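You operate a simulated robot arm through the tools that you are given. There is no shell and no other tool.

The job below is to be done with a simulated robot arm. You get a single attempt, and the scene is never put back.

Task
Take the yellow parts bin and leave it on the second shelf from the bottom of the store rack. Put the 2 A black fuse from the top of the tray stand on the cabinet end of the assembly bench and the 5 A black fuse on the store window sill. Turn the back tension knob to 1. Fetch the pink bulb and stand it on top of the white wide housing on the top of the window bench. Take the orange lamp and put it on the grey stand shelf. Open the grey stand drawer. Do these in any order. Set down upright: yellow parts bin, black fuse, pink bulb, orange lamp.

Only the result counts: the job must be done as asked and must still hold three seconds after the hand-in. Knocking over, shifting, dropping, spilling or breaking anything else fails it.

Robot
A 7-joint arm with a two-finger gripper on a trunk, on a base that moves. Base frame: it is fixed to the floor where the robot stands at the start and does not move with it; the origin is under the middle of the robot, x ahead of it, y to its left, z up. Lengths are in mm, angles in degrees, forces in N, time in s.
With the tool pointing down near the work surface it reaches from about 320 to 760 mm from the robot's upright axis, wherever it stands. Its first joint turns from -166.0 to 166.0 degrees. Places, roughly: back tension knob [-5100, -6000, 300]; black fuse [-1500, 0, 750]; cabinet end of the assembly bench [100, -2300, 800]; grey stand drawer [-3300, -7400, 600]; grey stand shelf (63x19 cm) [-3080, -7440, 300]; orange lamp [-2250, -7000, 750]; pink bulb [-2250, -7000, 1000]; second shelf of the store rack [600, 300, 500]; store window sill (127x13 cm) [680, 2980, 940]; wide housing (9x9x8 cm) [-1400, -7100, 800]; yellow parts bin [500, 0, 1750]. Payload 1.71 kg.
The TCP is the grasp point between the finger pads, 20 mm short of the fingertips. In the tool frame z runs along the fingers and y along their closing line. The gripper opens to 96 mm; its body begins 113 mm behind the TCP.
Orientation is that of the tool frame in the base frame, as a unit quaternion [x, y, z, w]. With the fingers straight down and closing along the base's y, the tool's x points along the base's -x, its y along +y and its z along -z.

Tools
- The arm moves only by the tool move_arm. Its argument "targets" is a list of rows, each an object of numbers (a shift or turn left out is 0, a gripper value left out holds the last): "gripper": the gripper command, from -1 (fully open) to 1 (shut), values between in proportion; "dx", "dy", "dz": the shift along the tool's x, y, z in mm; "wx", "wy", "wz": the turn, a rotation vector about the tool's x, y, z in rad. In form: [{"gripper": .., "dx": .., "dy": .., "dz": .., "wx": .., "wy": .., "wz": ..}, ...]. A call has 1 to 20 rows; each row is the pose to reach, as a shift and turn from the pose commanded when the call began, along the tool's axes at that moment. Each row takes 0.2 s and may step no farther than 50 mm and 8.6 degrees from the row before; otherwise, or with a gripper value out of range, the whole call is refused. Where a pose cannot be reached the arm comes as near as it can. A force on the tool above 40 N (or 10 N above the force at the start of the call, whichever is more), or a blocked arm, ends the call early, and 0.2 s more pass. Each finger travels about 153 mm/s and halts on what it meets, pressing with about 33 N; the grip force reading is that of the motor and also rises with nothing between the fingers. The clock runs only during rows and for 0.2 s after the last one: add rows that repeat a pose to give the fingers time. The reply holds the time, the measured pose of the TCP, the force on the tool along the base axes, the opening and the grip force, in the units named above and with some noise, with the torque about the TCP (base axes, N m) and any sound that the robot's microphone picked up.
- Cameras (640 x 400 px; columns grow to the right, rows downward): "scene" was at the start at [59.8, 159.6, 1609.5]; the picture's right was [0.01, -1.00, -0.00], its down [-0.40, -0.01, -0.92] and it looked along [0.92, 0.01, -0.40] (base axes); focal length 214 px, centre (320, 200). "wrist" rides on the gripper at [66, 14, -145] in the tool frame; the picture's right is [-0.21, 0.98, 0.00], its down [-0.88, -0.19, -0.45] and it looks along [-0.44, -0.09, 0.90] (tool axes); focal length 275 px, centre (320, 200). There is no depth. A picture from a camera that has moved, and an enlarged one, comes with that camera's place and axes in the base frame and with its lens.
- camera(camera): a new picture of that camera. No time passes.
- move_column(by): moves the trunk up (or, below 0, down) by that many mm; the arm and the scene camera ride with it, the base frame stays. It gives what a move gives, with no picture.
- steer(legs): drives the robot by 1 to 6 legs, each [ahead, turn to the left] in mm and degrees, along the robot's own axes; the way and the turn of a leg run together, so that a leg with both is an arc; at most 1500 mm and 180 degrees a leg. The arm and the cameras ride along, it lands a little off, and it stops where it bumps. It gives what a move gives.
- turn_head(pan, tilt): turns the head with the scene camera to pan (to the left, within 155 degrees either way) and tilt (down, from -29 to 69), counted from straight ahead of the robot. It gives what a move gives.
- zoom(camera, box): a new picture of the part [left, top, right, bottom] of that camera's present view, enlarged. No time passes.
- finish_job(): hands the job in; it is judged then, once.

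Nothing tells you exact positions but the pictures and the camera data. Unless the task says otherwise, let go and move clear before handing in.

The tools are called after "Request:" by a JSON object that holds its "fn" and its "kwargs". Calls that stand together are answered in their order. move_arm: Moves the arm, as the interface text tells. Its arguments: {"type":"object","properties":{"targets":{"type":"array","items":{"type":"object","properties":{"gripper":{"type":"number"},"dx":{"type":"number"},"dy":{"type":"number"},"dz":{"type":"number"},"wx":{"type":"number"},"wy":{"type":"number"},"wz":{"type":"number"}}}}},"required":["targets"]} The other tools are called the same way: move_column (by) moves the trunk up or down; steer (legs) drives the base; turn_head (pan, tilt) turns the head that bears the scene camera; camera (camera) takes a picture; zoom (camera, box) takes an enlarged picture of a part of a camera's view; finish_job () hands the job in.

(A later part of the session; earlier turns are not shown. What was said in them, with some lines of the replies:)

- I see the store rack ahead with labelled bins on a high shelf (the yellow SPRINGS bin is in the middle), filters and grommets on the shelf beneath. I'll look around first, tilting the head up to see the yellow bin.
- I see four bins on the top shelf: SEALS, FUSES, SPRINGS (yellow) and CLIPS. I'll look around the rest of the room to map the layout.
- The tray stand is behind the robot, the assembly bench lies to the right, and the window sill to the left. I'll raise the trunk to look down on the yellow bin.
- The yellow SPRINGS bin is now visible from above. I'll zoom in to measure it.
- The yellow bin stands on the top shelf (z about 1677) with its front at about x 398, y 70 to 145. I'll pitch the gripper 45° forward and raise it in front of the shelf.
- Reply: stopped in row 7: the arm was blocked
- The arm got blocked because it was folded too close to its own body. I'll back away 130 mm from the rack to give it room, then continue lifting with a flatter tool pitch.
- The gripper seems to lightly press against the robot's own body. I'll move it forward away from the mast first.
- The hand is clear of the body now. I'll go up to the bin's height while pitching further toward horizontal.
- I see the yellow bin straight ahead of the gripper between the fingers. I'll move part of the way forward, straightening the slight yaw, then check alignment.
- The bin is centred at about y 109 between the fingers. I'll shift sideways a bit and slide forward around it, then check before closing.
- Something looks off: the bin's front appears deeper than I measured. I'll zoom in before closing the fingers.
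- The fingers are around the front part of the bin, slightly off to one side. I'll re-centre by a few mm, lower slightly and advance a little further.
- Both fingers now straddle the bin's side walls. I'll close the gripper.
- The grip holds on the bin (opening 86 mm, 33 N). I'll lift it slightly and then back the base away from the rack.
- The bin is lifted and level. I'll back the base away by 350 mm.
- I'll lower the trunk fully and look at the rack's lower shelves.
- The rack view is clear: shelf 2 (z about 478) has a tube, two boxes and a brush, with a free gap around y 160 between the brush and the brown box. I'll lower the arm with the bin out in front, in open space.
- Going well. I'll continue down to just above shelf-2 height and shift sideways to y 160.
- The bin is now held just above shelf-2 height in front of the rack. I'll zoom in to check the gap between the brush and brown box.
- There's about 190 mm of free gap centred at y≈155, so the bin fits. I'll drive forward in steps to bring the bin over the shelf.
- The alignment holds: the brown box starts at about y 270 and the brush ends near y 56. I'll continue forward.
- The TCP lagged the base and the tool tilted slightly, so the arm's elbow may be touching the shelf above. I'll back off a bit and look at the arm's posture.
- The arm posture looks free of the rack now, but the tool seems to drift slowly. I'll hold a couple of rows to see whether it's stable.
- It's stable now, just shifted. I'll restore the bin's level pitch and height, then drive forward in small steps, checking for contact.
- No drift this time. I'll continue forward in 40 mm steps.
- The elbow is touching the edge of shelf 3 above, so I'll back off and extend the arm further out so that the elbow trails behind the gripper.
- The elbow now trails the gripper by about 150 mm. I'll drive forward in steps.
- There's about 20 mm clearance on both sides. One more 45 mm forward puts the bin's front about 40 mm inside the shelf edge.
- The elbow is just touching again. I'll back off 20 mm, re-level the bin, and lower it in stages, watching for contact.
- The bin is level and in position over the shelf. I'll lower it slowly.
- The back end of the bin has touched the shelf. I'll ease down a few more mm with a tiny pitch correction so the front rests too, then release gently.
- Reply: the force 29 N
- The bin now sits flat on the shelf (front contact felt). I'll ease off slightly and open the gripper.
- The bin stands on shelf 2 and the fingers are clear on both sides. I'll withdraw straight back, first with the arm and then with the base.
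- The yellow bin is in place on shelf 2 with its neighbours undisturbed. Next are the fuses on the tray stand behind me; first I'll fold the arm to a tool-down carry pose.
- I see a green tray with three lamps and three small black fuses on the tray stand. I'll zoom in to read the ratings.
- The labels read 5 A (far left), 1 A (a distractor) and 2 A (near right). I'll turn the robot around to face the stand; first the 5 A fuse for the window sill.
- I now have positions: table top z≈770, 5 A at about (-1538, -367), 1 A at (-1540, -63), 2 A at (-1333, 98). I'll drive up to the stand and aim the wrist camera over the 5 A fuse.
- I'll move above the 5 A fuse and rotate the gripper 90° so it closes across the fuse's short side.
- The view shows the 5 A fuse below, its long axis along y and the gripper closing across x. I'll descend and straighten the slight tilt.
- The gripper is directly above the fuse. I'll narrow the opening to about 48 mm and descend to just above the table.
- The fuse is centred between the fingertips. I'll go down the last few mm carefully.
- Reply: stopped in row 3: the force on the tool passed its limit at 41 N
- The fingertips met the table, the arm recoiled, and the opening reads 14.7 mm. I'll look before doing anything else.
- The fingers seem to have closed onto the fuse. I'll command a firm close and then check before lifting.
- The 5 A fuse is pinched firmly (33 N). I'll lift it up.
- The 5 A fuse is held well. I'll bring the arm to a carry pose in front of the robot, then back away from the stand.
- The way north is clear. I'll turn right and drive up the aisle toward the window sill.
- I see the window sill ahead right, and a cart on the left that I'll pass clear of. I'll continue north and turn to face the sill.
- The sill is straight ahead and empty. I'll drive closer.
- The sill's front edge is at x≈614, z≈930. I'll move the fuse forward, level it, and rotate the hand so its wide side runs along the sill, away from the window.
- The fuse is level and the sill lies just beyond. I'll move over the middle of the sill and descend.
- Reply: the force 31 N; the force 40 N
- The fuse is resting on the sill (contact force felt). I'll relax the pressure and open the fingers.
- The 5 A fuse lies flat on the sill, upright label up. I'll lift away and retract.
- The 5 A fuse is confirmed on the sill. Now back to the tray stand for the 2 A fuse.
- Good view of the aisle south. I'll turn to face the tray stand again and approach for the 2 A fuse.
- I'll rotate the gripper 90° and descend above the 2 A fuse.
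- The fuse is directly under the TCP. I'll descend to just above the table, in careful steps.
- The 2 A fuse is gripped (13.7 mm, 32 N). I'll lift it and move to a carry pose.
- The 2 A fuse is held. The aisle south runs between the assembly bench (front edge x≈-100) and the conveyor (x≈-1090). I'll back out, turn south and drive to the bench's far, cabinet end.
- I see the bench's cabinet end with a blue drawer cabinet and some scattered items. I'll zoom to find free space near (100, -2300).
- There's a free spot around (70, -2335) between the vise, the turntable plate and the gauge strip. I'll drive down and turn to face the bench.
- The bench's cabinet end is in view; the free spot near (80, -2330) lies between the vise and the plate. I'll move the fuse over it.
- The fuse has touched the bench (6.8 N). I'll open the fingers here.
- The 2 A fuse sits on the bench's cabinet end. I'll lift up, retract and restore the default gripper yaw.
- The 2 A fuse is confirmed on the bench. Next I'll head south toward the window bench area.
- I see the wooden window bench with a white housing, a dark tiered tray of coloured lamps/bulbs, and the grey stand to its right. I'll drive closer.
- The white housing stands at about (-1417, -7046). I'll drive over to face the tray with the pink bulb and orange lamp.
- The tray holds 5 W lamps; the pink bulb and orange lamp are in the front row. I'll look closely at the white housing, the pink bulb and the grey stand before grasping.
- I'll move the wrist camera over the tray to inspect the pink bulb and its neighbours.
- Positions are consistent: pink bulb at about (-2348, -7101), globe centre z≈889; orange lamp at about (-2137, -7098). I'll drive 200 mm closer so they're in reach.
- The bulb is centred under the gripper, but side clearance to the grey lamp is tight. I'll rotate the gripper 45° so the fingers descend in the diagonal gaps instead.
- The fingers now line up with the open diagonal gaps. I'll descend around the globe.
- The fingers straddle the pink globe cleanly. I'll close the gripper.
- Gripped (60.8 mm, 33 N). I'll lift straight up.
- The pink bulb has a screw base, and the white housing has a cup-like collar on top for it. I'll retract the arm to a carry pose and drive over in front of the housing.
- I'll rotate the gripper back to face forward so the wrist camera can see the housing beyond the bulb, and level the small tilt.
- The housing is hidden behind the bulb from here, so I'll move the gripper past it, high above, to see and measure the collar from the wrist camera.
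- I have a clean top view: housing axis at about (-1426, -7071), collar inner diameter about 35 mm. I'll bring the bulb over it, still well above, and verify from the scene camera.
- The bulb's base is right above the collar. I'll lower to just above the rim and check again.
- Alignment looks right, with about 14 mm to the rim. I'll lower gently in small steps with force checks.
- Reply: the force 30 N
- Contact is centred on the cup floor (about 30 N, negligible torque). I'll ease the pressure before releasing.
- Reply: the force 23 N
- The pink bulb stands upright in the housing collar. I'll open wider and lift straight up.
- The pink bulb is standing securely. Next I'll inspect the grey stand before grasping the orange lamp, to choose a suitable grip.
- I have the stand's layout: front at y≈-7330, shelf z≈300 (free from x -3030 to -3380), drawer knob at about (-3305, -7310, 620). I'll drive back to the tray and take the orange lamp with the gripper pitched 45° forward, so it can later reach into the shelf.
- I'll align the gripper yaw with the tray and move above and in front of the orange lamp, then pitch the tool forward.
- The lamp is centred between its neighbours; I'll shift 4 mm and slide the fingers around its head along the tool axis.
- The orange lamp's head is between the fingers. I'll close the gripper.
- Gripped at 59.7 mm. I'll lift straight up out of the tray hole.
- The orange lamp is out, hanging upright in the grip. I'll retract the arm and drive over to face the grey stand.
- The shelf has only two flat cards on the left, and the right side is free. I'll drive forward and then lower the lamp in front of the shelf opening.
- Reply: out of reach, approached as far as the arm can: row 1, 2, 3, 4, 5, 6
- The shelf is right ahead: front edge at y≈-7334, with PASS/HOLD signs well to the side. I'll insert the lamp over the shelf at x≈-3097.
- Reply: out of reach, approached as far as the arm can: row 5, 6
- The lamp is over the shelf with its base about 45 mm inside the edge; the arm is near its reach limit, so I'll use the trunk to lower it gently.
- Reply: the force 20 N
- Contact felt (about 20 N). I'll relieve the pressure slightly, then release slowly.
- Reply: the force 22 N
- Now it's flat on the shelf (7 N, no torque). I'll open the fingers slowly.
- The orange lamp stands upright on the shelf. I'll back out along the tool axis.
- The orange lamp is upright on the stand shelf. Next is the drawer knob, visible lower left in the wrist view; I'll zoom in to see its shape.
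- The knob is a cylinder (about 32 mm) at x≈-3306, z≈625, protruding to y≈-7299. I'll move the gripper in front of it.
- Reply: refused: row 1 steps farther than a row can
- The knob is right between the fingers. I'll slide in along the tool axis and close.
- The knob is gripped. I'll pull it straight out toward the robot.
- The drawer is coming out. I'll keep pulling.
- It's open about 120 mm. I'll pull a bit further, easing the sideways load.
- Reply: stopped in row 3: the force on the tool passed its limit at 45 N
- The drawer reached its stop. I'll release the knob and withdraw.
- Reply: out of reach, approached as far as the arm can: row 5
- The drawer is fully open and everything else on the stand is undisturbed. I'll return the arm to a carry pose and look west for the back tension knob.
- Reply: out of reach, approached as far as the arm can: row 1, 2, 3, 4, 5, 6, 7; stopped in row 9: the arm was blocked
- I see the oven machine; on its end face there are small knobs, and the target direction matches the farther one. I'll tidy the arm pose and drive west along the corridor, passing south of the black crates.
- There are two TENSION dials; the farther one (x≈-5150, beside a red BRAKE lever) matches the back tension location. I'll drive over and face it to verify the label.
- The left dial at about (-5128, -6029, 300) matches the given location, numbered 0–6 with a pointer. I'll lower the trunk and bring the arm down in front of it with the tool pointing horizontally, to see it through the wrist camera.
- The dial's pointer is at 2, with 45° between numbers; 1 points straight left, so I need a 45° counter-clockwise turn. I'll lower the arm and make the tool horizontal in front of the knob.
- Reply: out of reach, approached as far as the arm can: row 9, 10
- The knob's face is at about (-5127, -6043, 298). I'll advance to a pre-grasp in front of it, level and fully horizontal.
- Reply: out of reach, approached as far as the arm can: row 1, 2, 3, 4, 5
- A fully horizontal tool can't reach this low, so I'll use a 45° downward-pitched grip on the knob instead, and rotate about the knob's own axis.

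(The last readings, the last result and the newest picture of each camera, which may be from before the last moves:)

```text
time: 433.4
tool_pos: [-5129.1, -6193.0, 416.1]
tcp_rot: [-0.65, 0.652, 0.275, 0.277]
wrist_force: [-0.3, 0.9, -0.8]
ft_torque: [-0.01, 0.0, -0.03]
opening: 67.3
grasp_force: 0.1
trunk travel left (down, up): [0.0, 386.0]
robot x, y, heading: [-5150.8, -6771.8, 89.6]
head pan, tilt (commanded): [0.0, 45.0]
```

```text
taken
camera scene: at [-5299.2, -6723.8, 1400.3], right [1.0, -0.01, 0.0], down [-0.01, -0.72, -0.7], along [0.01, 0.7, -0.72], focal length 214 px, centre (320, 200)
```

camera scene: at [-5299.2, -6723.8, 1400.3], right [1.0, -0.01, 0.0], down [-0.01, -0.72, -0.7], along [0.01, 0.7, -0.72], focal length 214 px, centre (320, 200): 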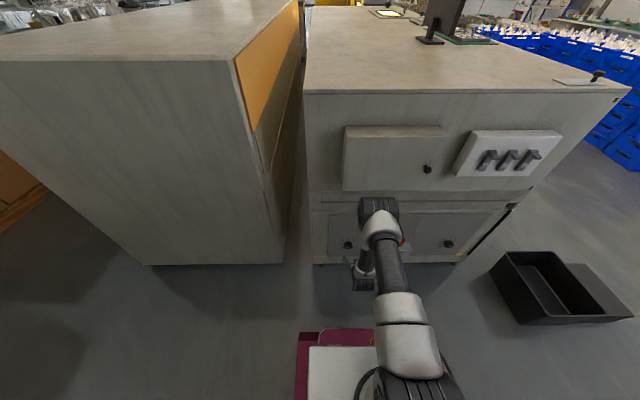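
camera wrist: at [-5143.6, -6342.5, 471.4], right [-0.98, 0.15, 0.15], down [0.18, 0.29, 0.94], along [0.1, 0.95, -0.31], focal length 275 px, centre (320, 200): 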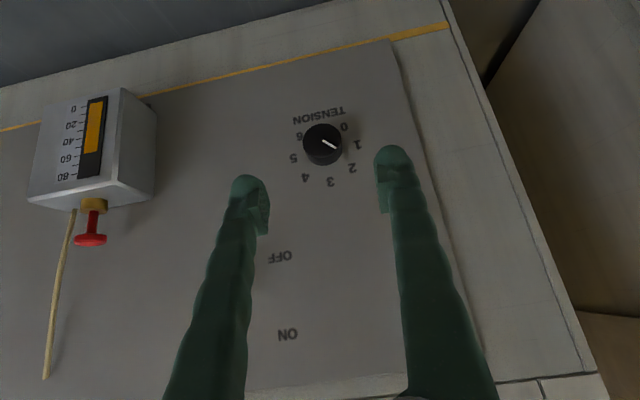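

Good posture. I'll move closer along the approach line and re-measure the knob from the wrist camera.

Request:
{"fn": "move_arm", "kwargs": {"targets": [{"gripper": -0.4, "dx": -7, "dy": -1, "dz": 37}, {"dx": -14, "dy": -2, "dz": 74}, {"dx": -21, "dy": -3, "dz": 108}, {"dx": -21, "dy": -3, "dz": 108}]}}

Request:
{"fn": "camera", "kwargs": {"camera": "wrist"}}

Request:
{"fn": "zoom", "kwargs": {"camera": "wrist", "box": [250, 80, 400, 200]}}

```text
time: 434.4
tool_pos: [-5125.1, -6099.5, 355.5]
tcp_rot: [-0.65, 0.652, 0.275, 0.277]
wrist_force: [0.4, 0.3, -0.6]
ft_torque: [0.04, 0.01, 0.03]
opening: 67.1
grasp_force: 0.0
trunk travel left (down, up): [0.0, 386.0]
robot x, y, heading: [-5146.8, -6773.1, 89.7]
head pan, tilt (commanded): [0.0, 45.0]
```

```text
taken
camera wrist: at [-5138.7, -6249.2, 410.8], right [-0.98, 0.15, 0.15], down [0.18, 0.29, 0.94], along [0.1, 0.95, -0.31], focal length 275 px, centre (320, 200)
```

wrist: 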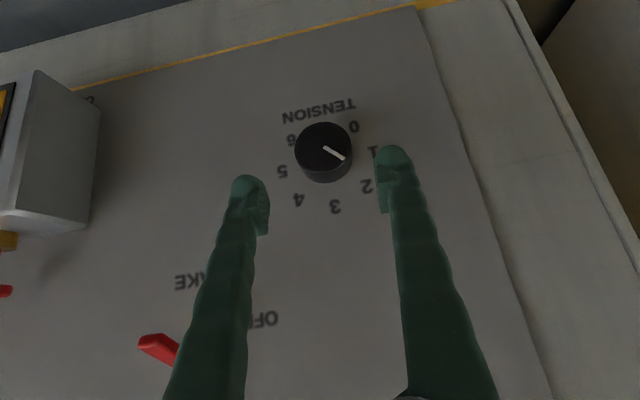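

```text
3.33 times, centred on (325, 140) of wrist
camera zoom: at [-5138.7, -6249.2, 410.8], right [-0.98, 0.15, 0.15], down [0.18, 0.29, 0.94], along [0.1, 0.95, -0.31], focal length 918 px, centre (303, 400)
```

zoom: 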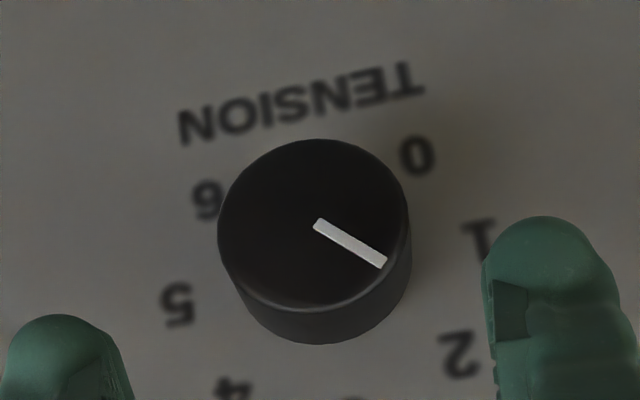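

The knob face is centred at about (-5126, -6045, 300) with the pointer at 2. I'll slide the fingers around it.

Request:
{"fn": "move_arm", "kwargs": {"targets": [{"gripper": -0.4, "dx": 0, "dy": 1, "dz": 25}, {"dx": 1, "dy": 1, "dz": 48}, {"dx": 1, "dy": 1, "dz": 65}, {"dx": 1, "dy": 1, "dz": 74}, {"dx": 1, "dy": 1, "dz": 74}]}}

Request:
{"fn": "camera", "kwargs": {"camera": "wrist"}}

```text
time: 435.6
tool_pos: [-5125.5, -6047.1, 303.8]
tcp_rot: [-0.65, 0.652, 0.275, 0.276]
wrist_force: [0.6, 0.7, 0.3]
ft_torque: [-0.02, 0.02, -0.02]
opening: 67.0
grasp_force: 0.1
trunk travel left (down, up): [0.0, 386.0]
robot x, y, heading: [-5142.8, -6769.5, 89.4]
head pan, tilt (commanded): [0.0, 45.0]
```

```text
taken
camera wrist: at [-5141.1, -6197.5, 358.2], right [-0.98, 0.15, 0.15], down [0.18, 0.29, 0.94], along [0.1, 0.95, -0.31], focal length 275 px, centre (320, 200)
```

wrist: 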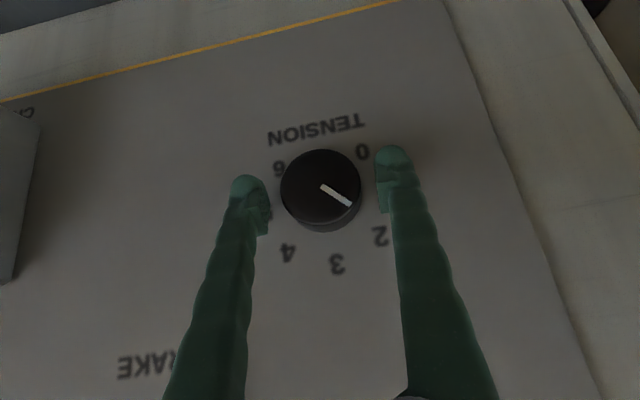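

Request:
{"fn": "move_arm", "kwargs": {"targets": [{"gripper": -0.4, "dz": 3}, {"gripper": -0.4, "dz": 6}, {"gripper": -0.4, "dz": 6}]}}

Request:
{"fn": "move_arm", "kwargs": {"targets": [{"gripper": -0.2}, {"gripper": 0.0}, {"gripper": 0.2}, {"gripper": 0.5}, {"gripper": 0.5}]}}

Request:
{"fn": "camera", "kwargs": {"camera": "wrist"}}

```text
time: 436.4
tool_pos: [-5126.5, -6044.3, 300.6]
tcp_rot: [-0.65, 0.652, 0.276, 0.277]
wrist_force: [0.8, -0.8, -0.4]
ft_torque: [0.0, -0.05, 0.0]
opening: 67.0
grasp_force: 0.0
trunk travel left (down, up): [0.0, 386.0]
robot x, y, heading: [-5148.2, -6770.8, 89.6]
head pan, tilt (commanded): [0.0, 45.0]
```

```text
time: 437.6
tool_pos: [-5126.5, -6044.0, 301.6]
tcp_rot: [-0.65, 0.652, 0.275, 0.277]
wrist_force: [-3.2, -0.3, -0.1]
ft_torque: [-0.01, 0.06, 0.26]
opening: 46.5
grasp_force: 34.9
trunk travel left (down, up): [0.0, 386.0]
robot x, y, heading: [-5145.7, -6772.7, 89.3]
head pan, tilt (commanded): [0.0, 45.0]
```

```text
taken
camera wrist: at [-5141.3, -6193.5, 354.3], right [-0.98, 0.15, 0.15], down [0.18, 0.29, 0.94], along [0.09, 0.95, -0.31], focal length 275 px, centre (320, 200)
```

wrist: 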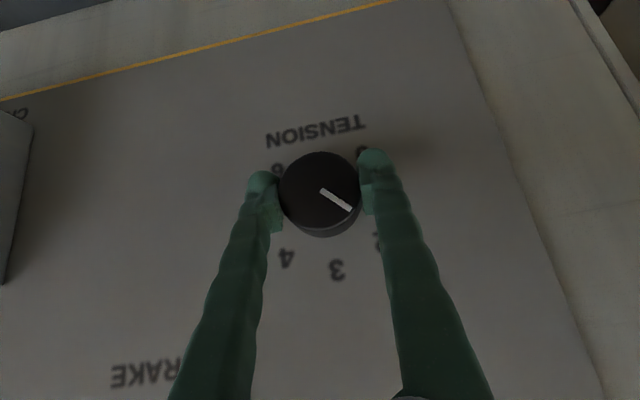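

The knob is gripped. I'll rotate about the knob's axis counter-clockwise, first half-way, and check.

Request:
{"fn": "move_arm", "kwargs": {"targets": [{"gripper": 0.5, "wx": 0.07, "wz": -0.072}, {"wx": 0.139, "wz": -0.144}, {"wx": 0.209, "wz": -0.216}, {"wx": 0.278, "wz": -0.288}, {"wx": 0.278, "wz": -0.288}]}}

Request:
{"fn": "camera", "kwargs": {"camera": "wrist"}}

Request:
{"fn": "camera", "kwargs": {"camera": "scene"}}

```text
time: 438.8
tool_pos: [-5129.5, -6044.2, 300.8]
tcp_rot: [0.692, -0.584, -0.141, -0.4]
wrist_force: [1.2, -24.0, 18.6]
ft_torque: [-0.2, 0.01, -0.04]
opening: 46.5
grasp_force: 35.1
trunk travel left (down, up): [0.0, 386.0]
robot x, y, heading: [-5146.5, -6769.8, 89.4]
head pan, tilt (commanded): [0.0, 45.0]
```

```text
taken
camera wrist: at [-5161.4, -6193.2, 345.0], right [-0.96, 0.15, -0.25], down [-0.2, 0.29, 0.94], along [0.21, 0.95, -0.25], focal length 275 px, centre (320, 200)
```

wrist: 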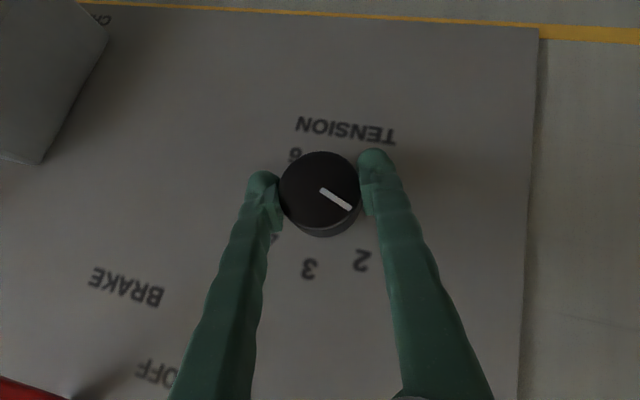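

```text
taken
camera scene: at [-5299.3, -6726.2, 1400.5], right [1.0, -0.01, 0.0], down [-0.01, -0.72, -0.7], along [0.01, 0.7, -0.72], focal length 214 px, centre (320, 200)
```

scene: 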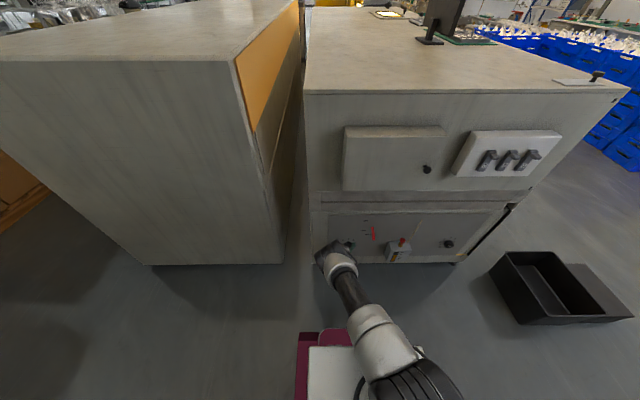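

The pointer turns with the gripper (now about -68°). I'll continue the remaining ~22° while easing back slightly from the panel.

Request:
{"fn": "move_arm", "kwargs": {"targets": [{"gripper": 0.5, "dx": 0.7, "dz": -0.7, "wx": 0.066, "wz": -0.068}, {"dx": 1.4, "dz": -1.4, "wx": 0.132, "wz": -0.136}, {"dx": 1.4, "dz": -1.4, "wx": 0.198, "wz": -0.204}, {"dx": 1.4, "dz": -1.4, "wx": 0.264, "wz": -0.273}, {"dx": 1.4, "dz": -1.4, "wx": 0.264, "wz": -0.273}]}}

Request:
{"fn": "zoom", "kwargs": {"camera": "wrist", "box": [240, 80, 420, 290]}}

```text
time: 440.0
tool_pos: [-5127.3, -6042.9, 299.9]
tcp_rot: [0.705, -0.498, -0.006, -0.504]
wrist_force: [0.9, -27.2, 16.8]
ft_torque: [-0.17, 0.03, -0.33]
opening: 46.4
grasp_force: 35.0
trunk travel left (down, up): [0.0, 386.0]
robot x, y, heading: [-5147.3, -6771.8, 89.6]
head pan, tilt (commanded): [0.0, 45.0]
```

```text
1.90 times, centred on (330, 185) of wrist
camera zoom: at [-5175.6, -6192.9, 328.7], right [-0.8, 0.15, -0.58], down [-0.53, 0.29, 0.8], along [0.29, 0.94, -0.15], focal length 524 px, centre (301, 229)
```

zoom: 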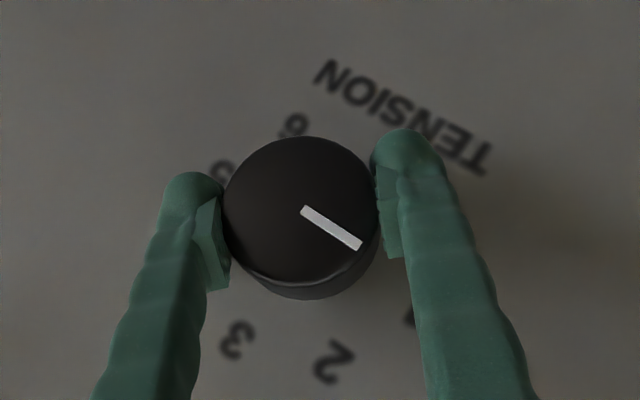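

The pointer now points straight left at 1. I'll relieve the pressing force and release the knob.

Request:
{"fn": "move_arm", "kwargs": {"targets": [{"gripper": 0.5, "dx": 1, "dz": -1}, {"gripper": 0.5, "dx": 2, "dz": -2}, {"gripper": 0.5, "dx": 2, "dz": -2}]}}

Request:
{"fn": "move_arm", "kwargs": {"targets": [{"gripper": 0.1}, {"gripper": 0.0}, {"gripper": -0.1}, {"gripper": -0.2}, {"gripper": -0.35}, {"gripper": -0.45}]}}

Request:
{"fn": "zoom", "kwargs": {"camera": "wrist", "box": [240, 80, 420, 290]}}

```text
time: 440.8
tool_pos: [-5127.1, -6042.1, 300.3]
tcp_rot: [0.706, -0.498, -0.007, -0.504]
wrist_force: [10.9, 20.2, -9.2]
ft_torque: [-0.06, 0.01, 0.14]
opening: 46.4
grasp_force: 35.1
trunk travel left (down, up): [0.0, 386.0]
robot x, y, heading: [-5143.9, -6772.7, 89.6]
head pan, tilt (commanded): [0.0, 45.0]
```

```text
time: 442.2
tool_pos: [-5126.8, -6045.9, 299.6]
tcp_rot: [0.706, -0.499, -0.005, -0.503]
wrist_force: [0.7, 1.2, -0.3]
ft_torque: [0.01, 0.02, 0.01]
opening: 69.6
grasp_force: 0.1
trunk travel left (down, up): [0.0, 386.0]
robot x, y, heading: [-5148.0, -6773.2, 89.4]
head pan, tilt (commanded): [0.0, 45.0]
```

```text
1.90 times, centred on (330, 185) of wrist
camera zoom: at [-5175.5, -6195.1, 328.4], right [-0.8, 0.15, -0.58], down [-0.53, 0.29, 0.8], along [0.29, 0.95, -0.15], focal length 524 px, centre (301, 229)
```

zoom: 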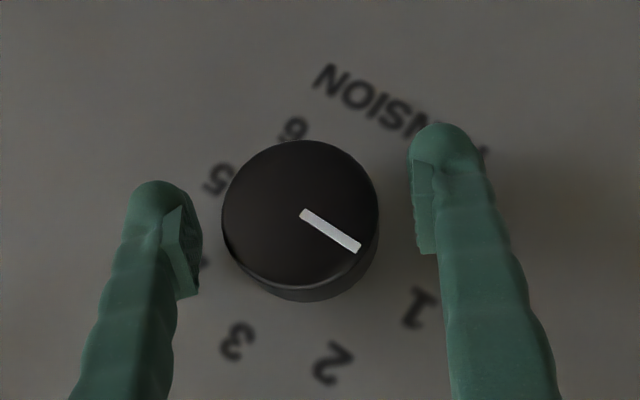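

The pointer stays at 1. I'll withdraw along the tool axis and verify from a better view.

Request:
{"fn": "move_arm", "kwargs": {"targets": [{"gripper": -0.45, "dz": -20}, {"dz": -50}, {"dz": -85}, {"dz": -120}]}}

Request:
{"fn": "camera", "kwargs": {"camera": "wrist"}}

Request:
{"fn": "camera", "kwargs": {"camera": "scene"}}

```text
time: 443.2
tool_pos: [-5185.9, -6135.4, 359.9]
tcp_rot: [0.706, -0.498, -0.007, -0.504]
wrist_force: [0.1, 0.3, -0.8]
ft_torque: [-0.02, -0.02, 0.02]
opening: 69.4
grasp_force: 0.0
trunk travel left (down, up): [0.0, 386.0]
robot x, y, heading: [-5145.8, -6768.4, 89.4]
head pan, tilt (commanded): [0.0, 45.0]
```

```text
taken
camera wrist: at [-5233.5, -6284.6, 388.5], right [-0.8, 0.15, -0.58], down [-0.53, 0.29, 0.8], along [0.29, 0.95, -0.16], focal length 275 px, centre (320, 200)
```

wrist: 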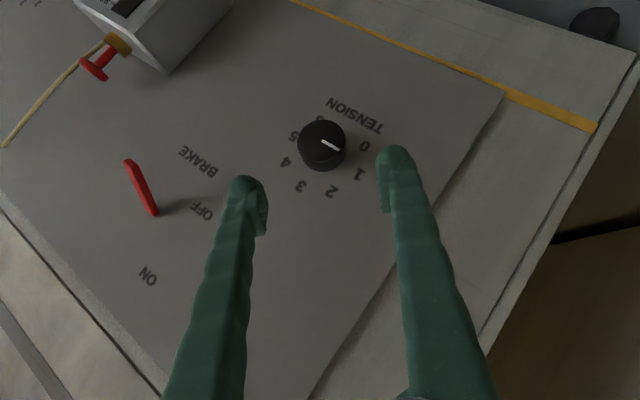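

```text
taken
camera scene: at [-5299.0, -6723.5, 1400.4], right [1.0, -0.01, 0.0], down [-0.01, -0.72, -0.7], along [0.01, 0.7, -0.72], focal length 214 px, centre (320, 200)
```

scene: 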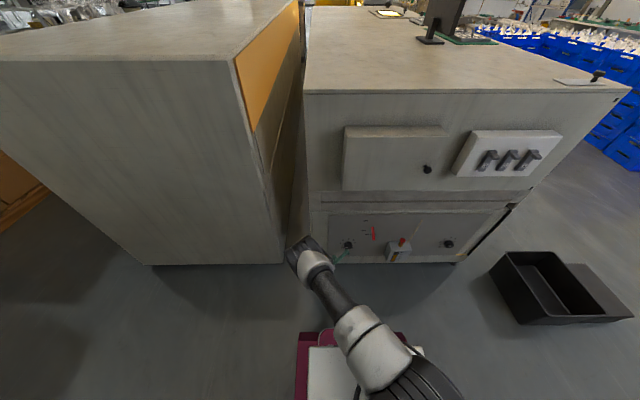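

Request:
{"fn": "zoom", "kwargs": {"camera": "wrist", "box": [270, 80, 400, 210]}}

Request:
{"fn": "zoom", "kwargs": {"camera": "scene", "box": [325, 222, 385, 267]}}

```text
3.08 times, centred on (335, 145) of wrist
camera zoom: at [-5233.5, -6284.6, 388.5], right [-0.8, 0.15, -0.58], down [-0.53, 0.29, 0.8], along [0.29, 0.95, -0.16], focal length 847 px, centre (274, 369)
```

zoom: 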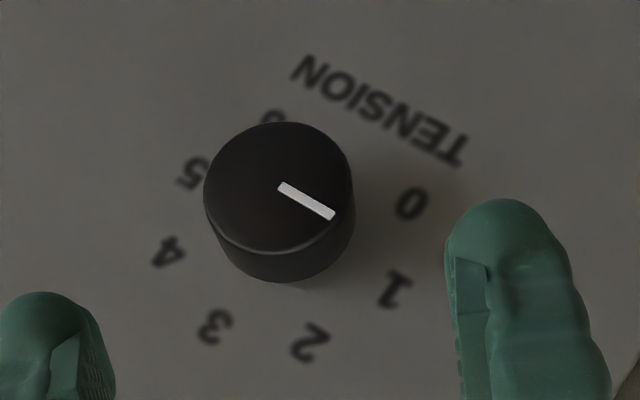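

```text
8.89 times, centred on (355, 244) of scene
camera zoom: at [-5299.0, -6723.5, 1400.4], right [1.0, -0.01, 0.0], down [-0.01, -0.72, -0.7], along [0.01, 0.7, -0.72], focal length 1906 px, centre (9, -196)
```

zoom: 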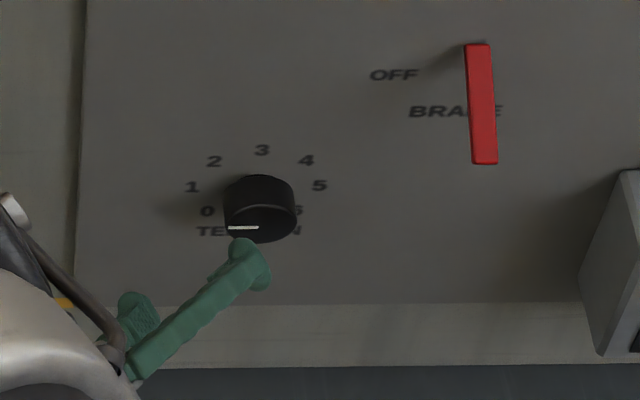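

The pointer sits horizontally at 1, and the BRAKE lever is untouched. I'll back the robot away so the arm is clear.

Request:
{"fn": "steer", "kwargs": {"legs": [[-180, 0]]}}

Request:
{"fn": "turn_head", "kwargs": {"pan": -100, "tilt": 20}}

Request:
{"fn": "camera", "kwargs": {"camera": "scene"}}

Request:
{"fn": "zoom", "kwargs": {"camera": "scene", "box": [260, 150, 420, 250]}}

```text
time: 444.8
tool_pos: [-5190.0, -6312.9, 359.1]
tcp_rot: [0.708, -0.496, -0.007, -0.503]
wrist_force: [-0.7, 0.4, -0.2]
ft_torque: [0.0, -0.02, 0.01]
opening: 69.8
grasp_force: 0.1
trunk travel left (down, up): [0.0, 386.0]
robot x, y, heading: [-5146.6, -6951.1, 89.8]
head pan, tilt (commanded): [0.0, 45.0]
```

```text
time: 446.6
tool_pos: [-5189.1, -6318.2, 369.0]
tcp_rot: [0.704, -0.496, -0.012, -0.509]
wrist_force: [-0.7, 0.6, 0.2]
ft_torque: [-0.03, -0.01, -0.02]
opening: 69.6
grasp_force: 0.0
trunk travel left (down, up): [0.0, 386.0]
robot x, y, heading: [-5148.5, -6952.1, 89.6]
head pan, tilt (commanded): [-100.0, 20.0]
```

```text
taken
camera scene: at [-5209.2, -6999.7, 1440.6], right [-0.18, -0.98, 0.02], down [-0.34, 0.04, -0.94], along [0.92, -0.17, -0.34], focal length 214 px, centre (320, 200)
```

scene: 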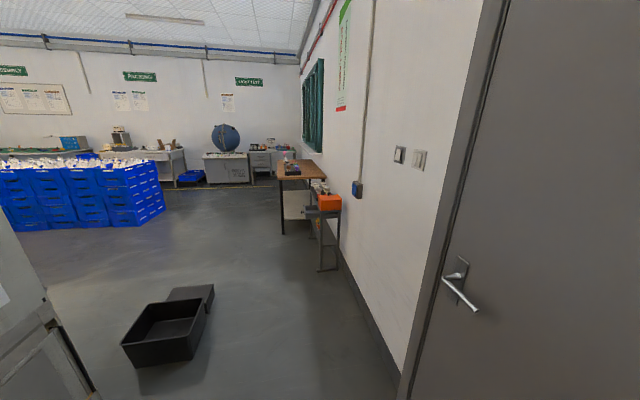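

```text
4.00 times, centred on (340, 200) of scene
camera zoom: at [-5209.2, -6999.7, 1440.6], right [-0.18, -0.98, 0.02], down [-0.34, 0.04, -0.94], along [0.92, -0.17, -0.34], focal length 858 px, centre (240, 200)
```

zoom: 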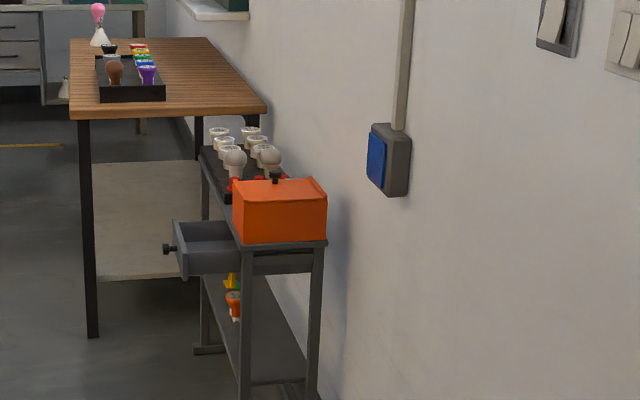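

From here I can see the pink bulb upright on its housing, the drawer open, and the orange lamp upright on the grey stand shelf. I checked the yellow bin, both fuses and the dial at 1 after placing each one, and the arm is clear, so I'm handing in the job.

Request:
{"fn": "finish_job", "kwargs": {}}

```text
The job is handed in.
```

I did all seven parts of the job and handed it in, with the gripper empty and the arm clear of everything.

| Item | Result |
|---|---|
| Yellow parts bin | Upright on the second shelf from the bottom of the store rack, between the brush and the brown filter-pads box. |
| 5 A black fuse | Lying flat, label up, on the store window sill. |
| 2 A black fuse | Lying flat, label up, at the cabinet end of the assembly bench. |
| Pink bulb | Upright in the collar of the white wide housing on the window bench. |
| Orange lamp | Upright on the grey stand shelf. |
| Grey stand drawer | Pulled out about 130 mm, where it met a firm stop. |
| Back tension knob | Turned from 2 to 1. |

- **Which knob:** there are two dials marked TENSION on that machine face. I turned the one that matched the given position, beside the BRAKE lever, because I saw no "back" or "front" marking.
- **Contact with the rack:** while I was placing the bin, the arm's elbow lightly touched the edge of the third shelf a few times. I saw nothing move there.

I last saw the bin and both fuses right after placing them. A final look from across the room showed the bulb, the lamp and the drawer still in place.
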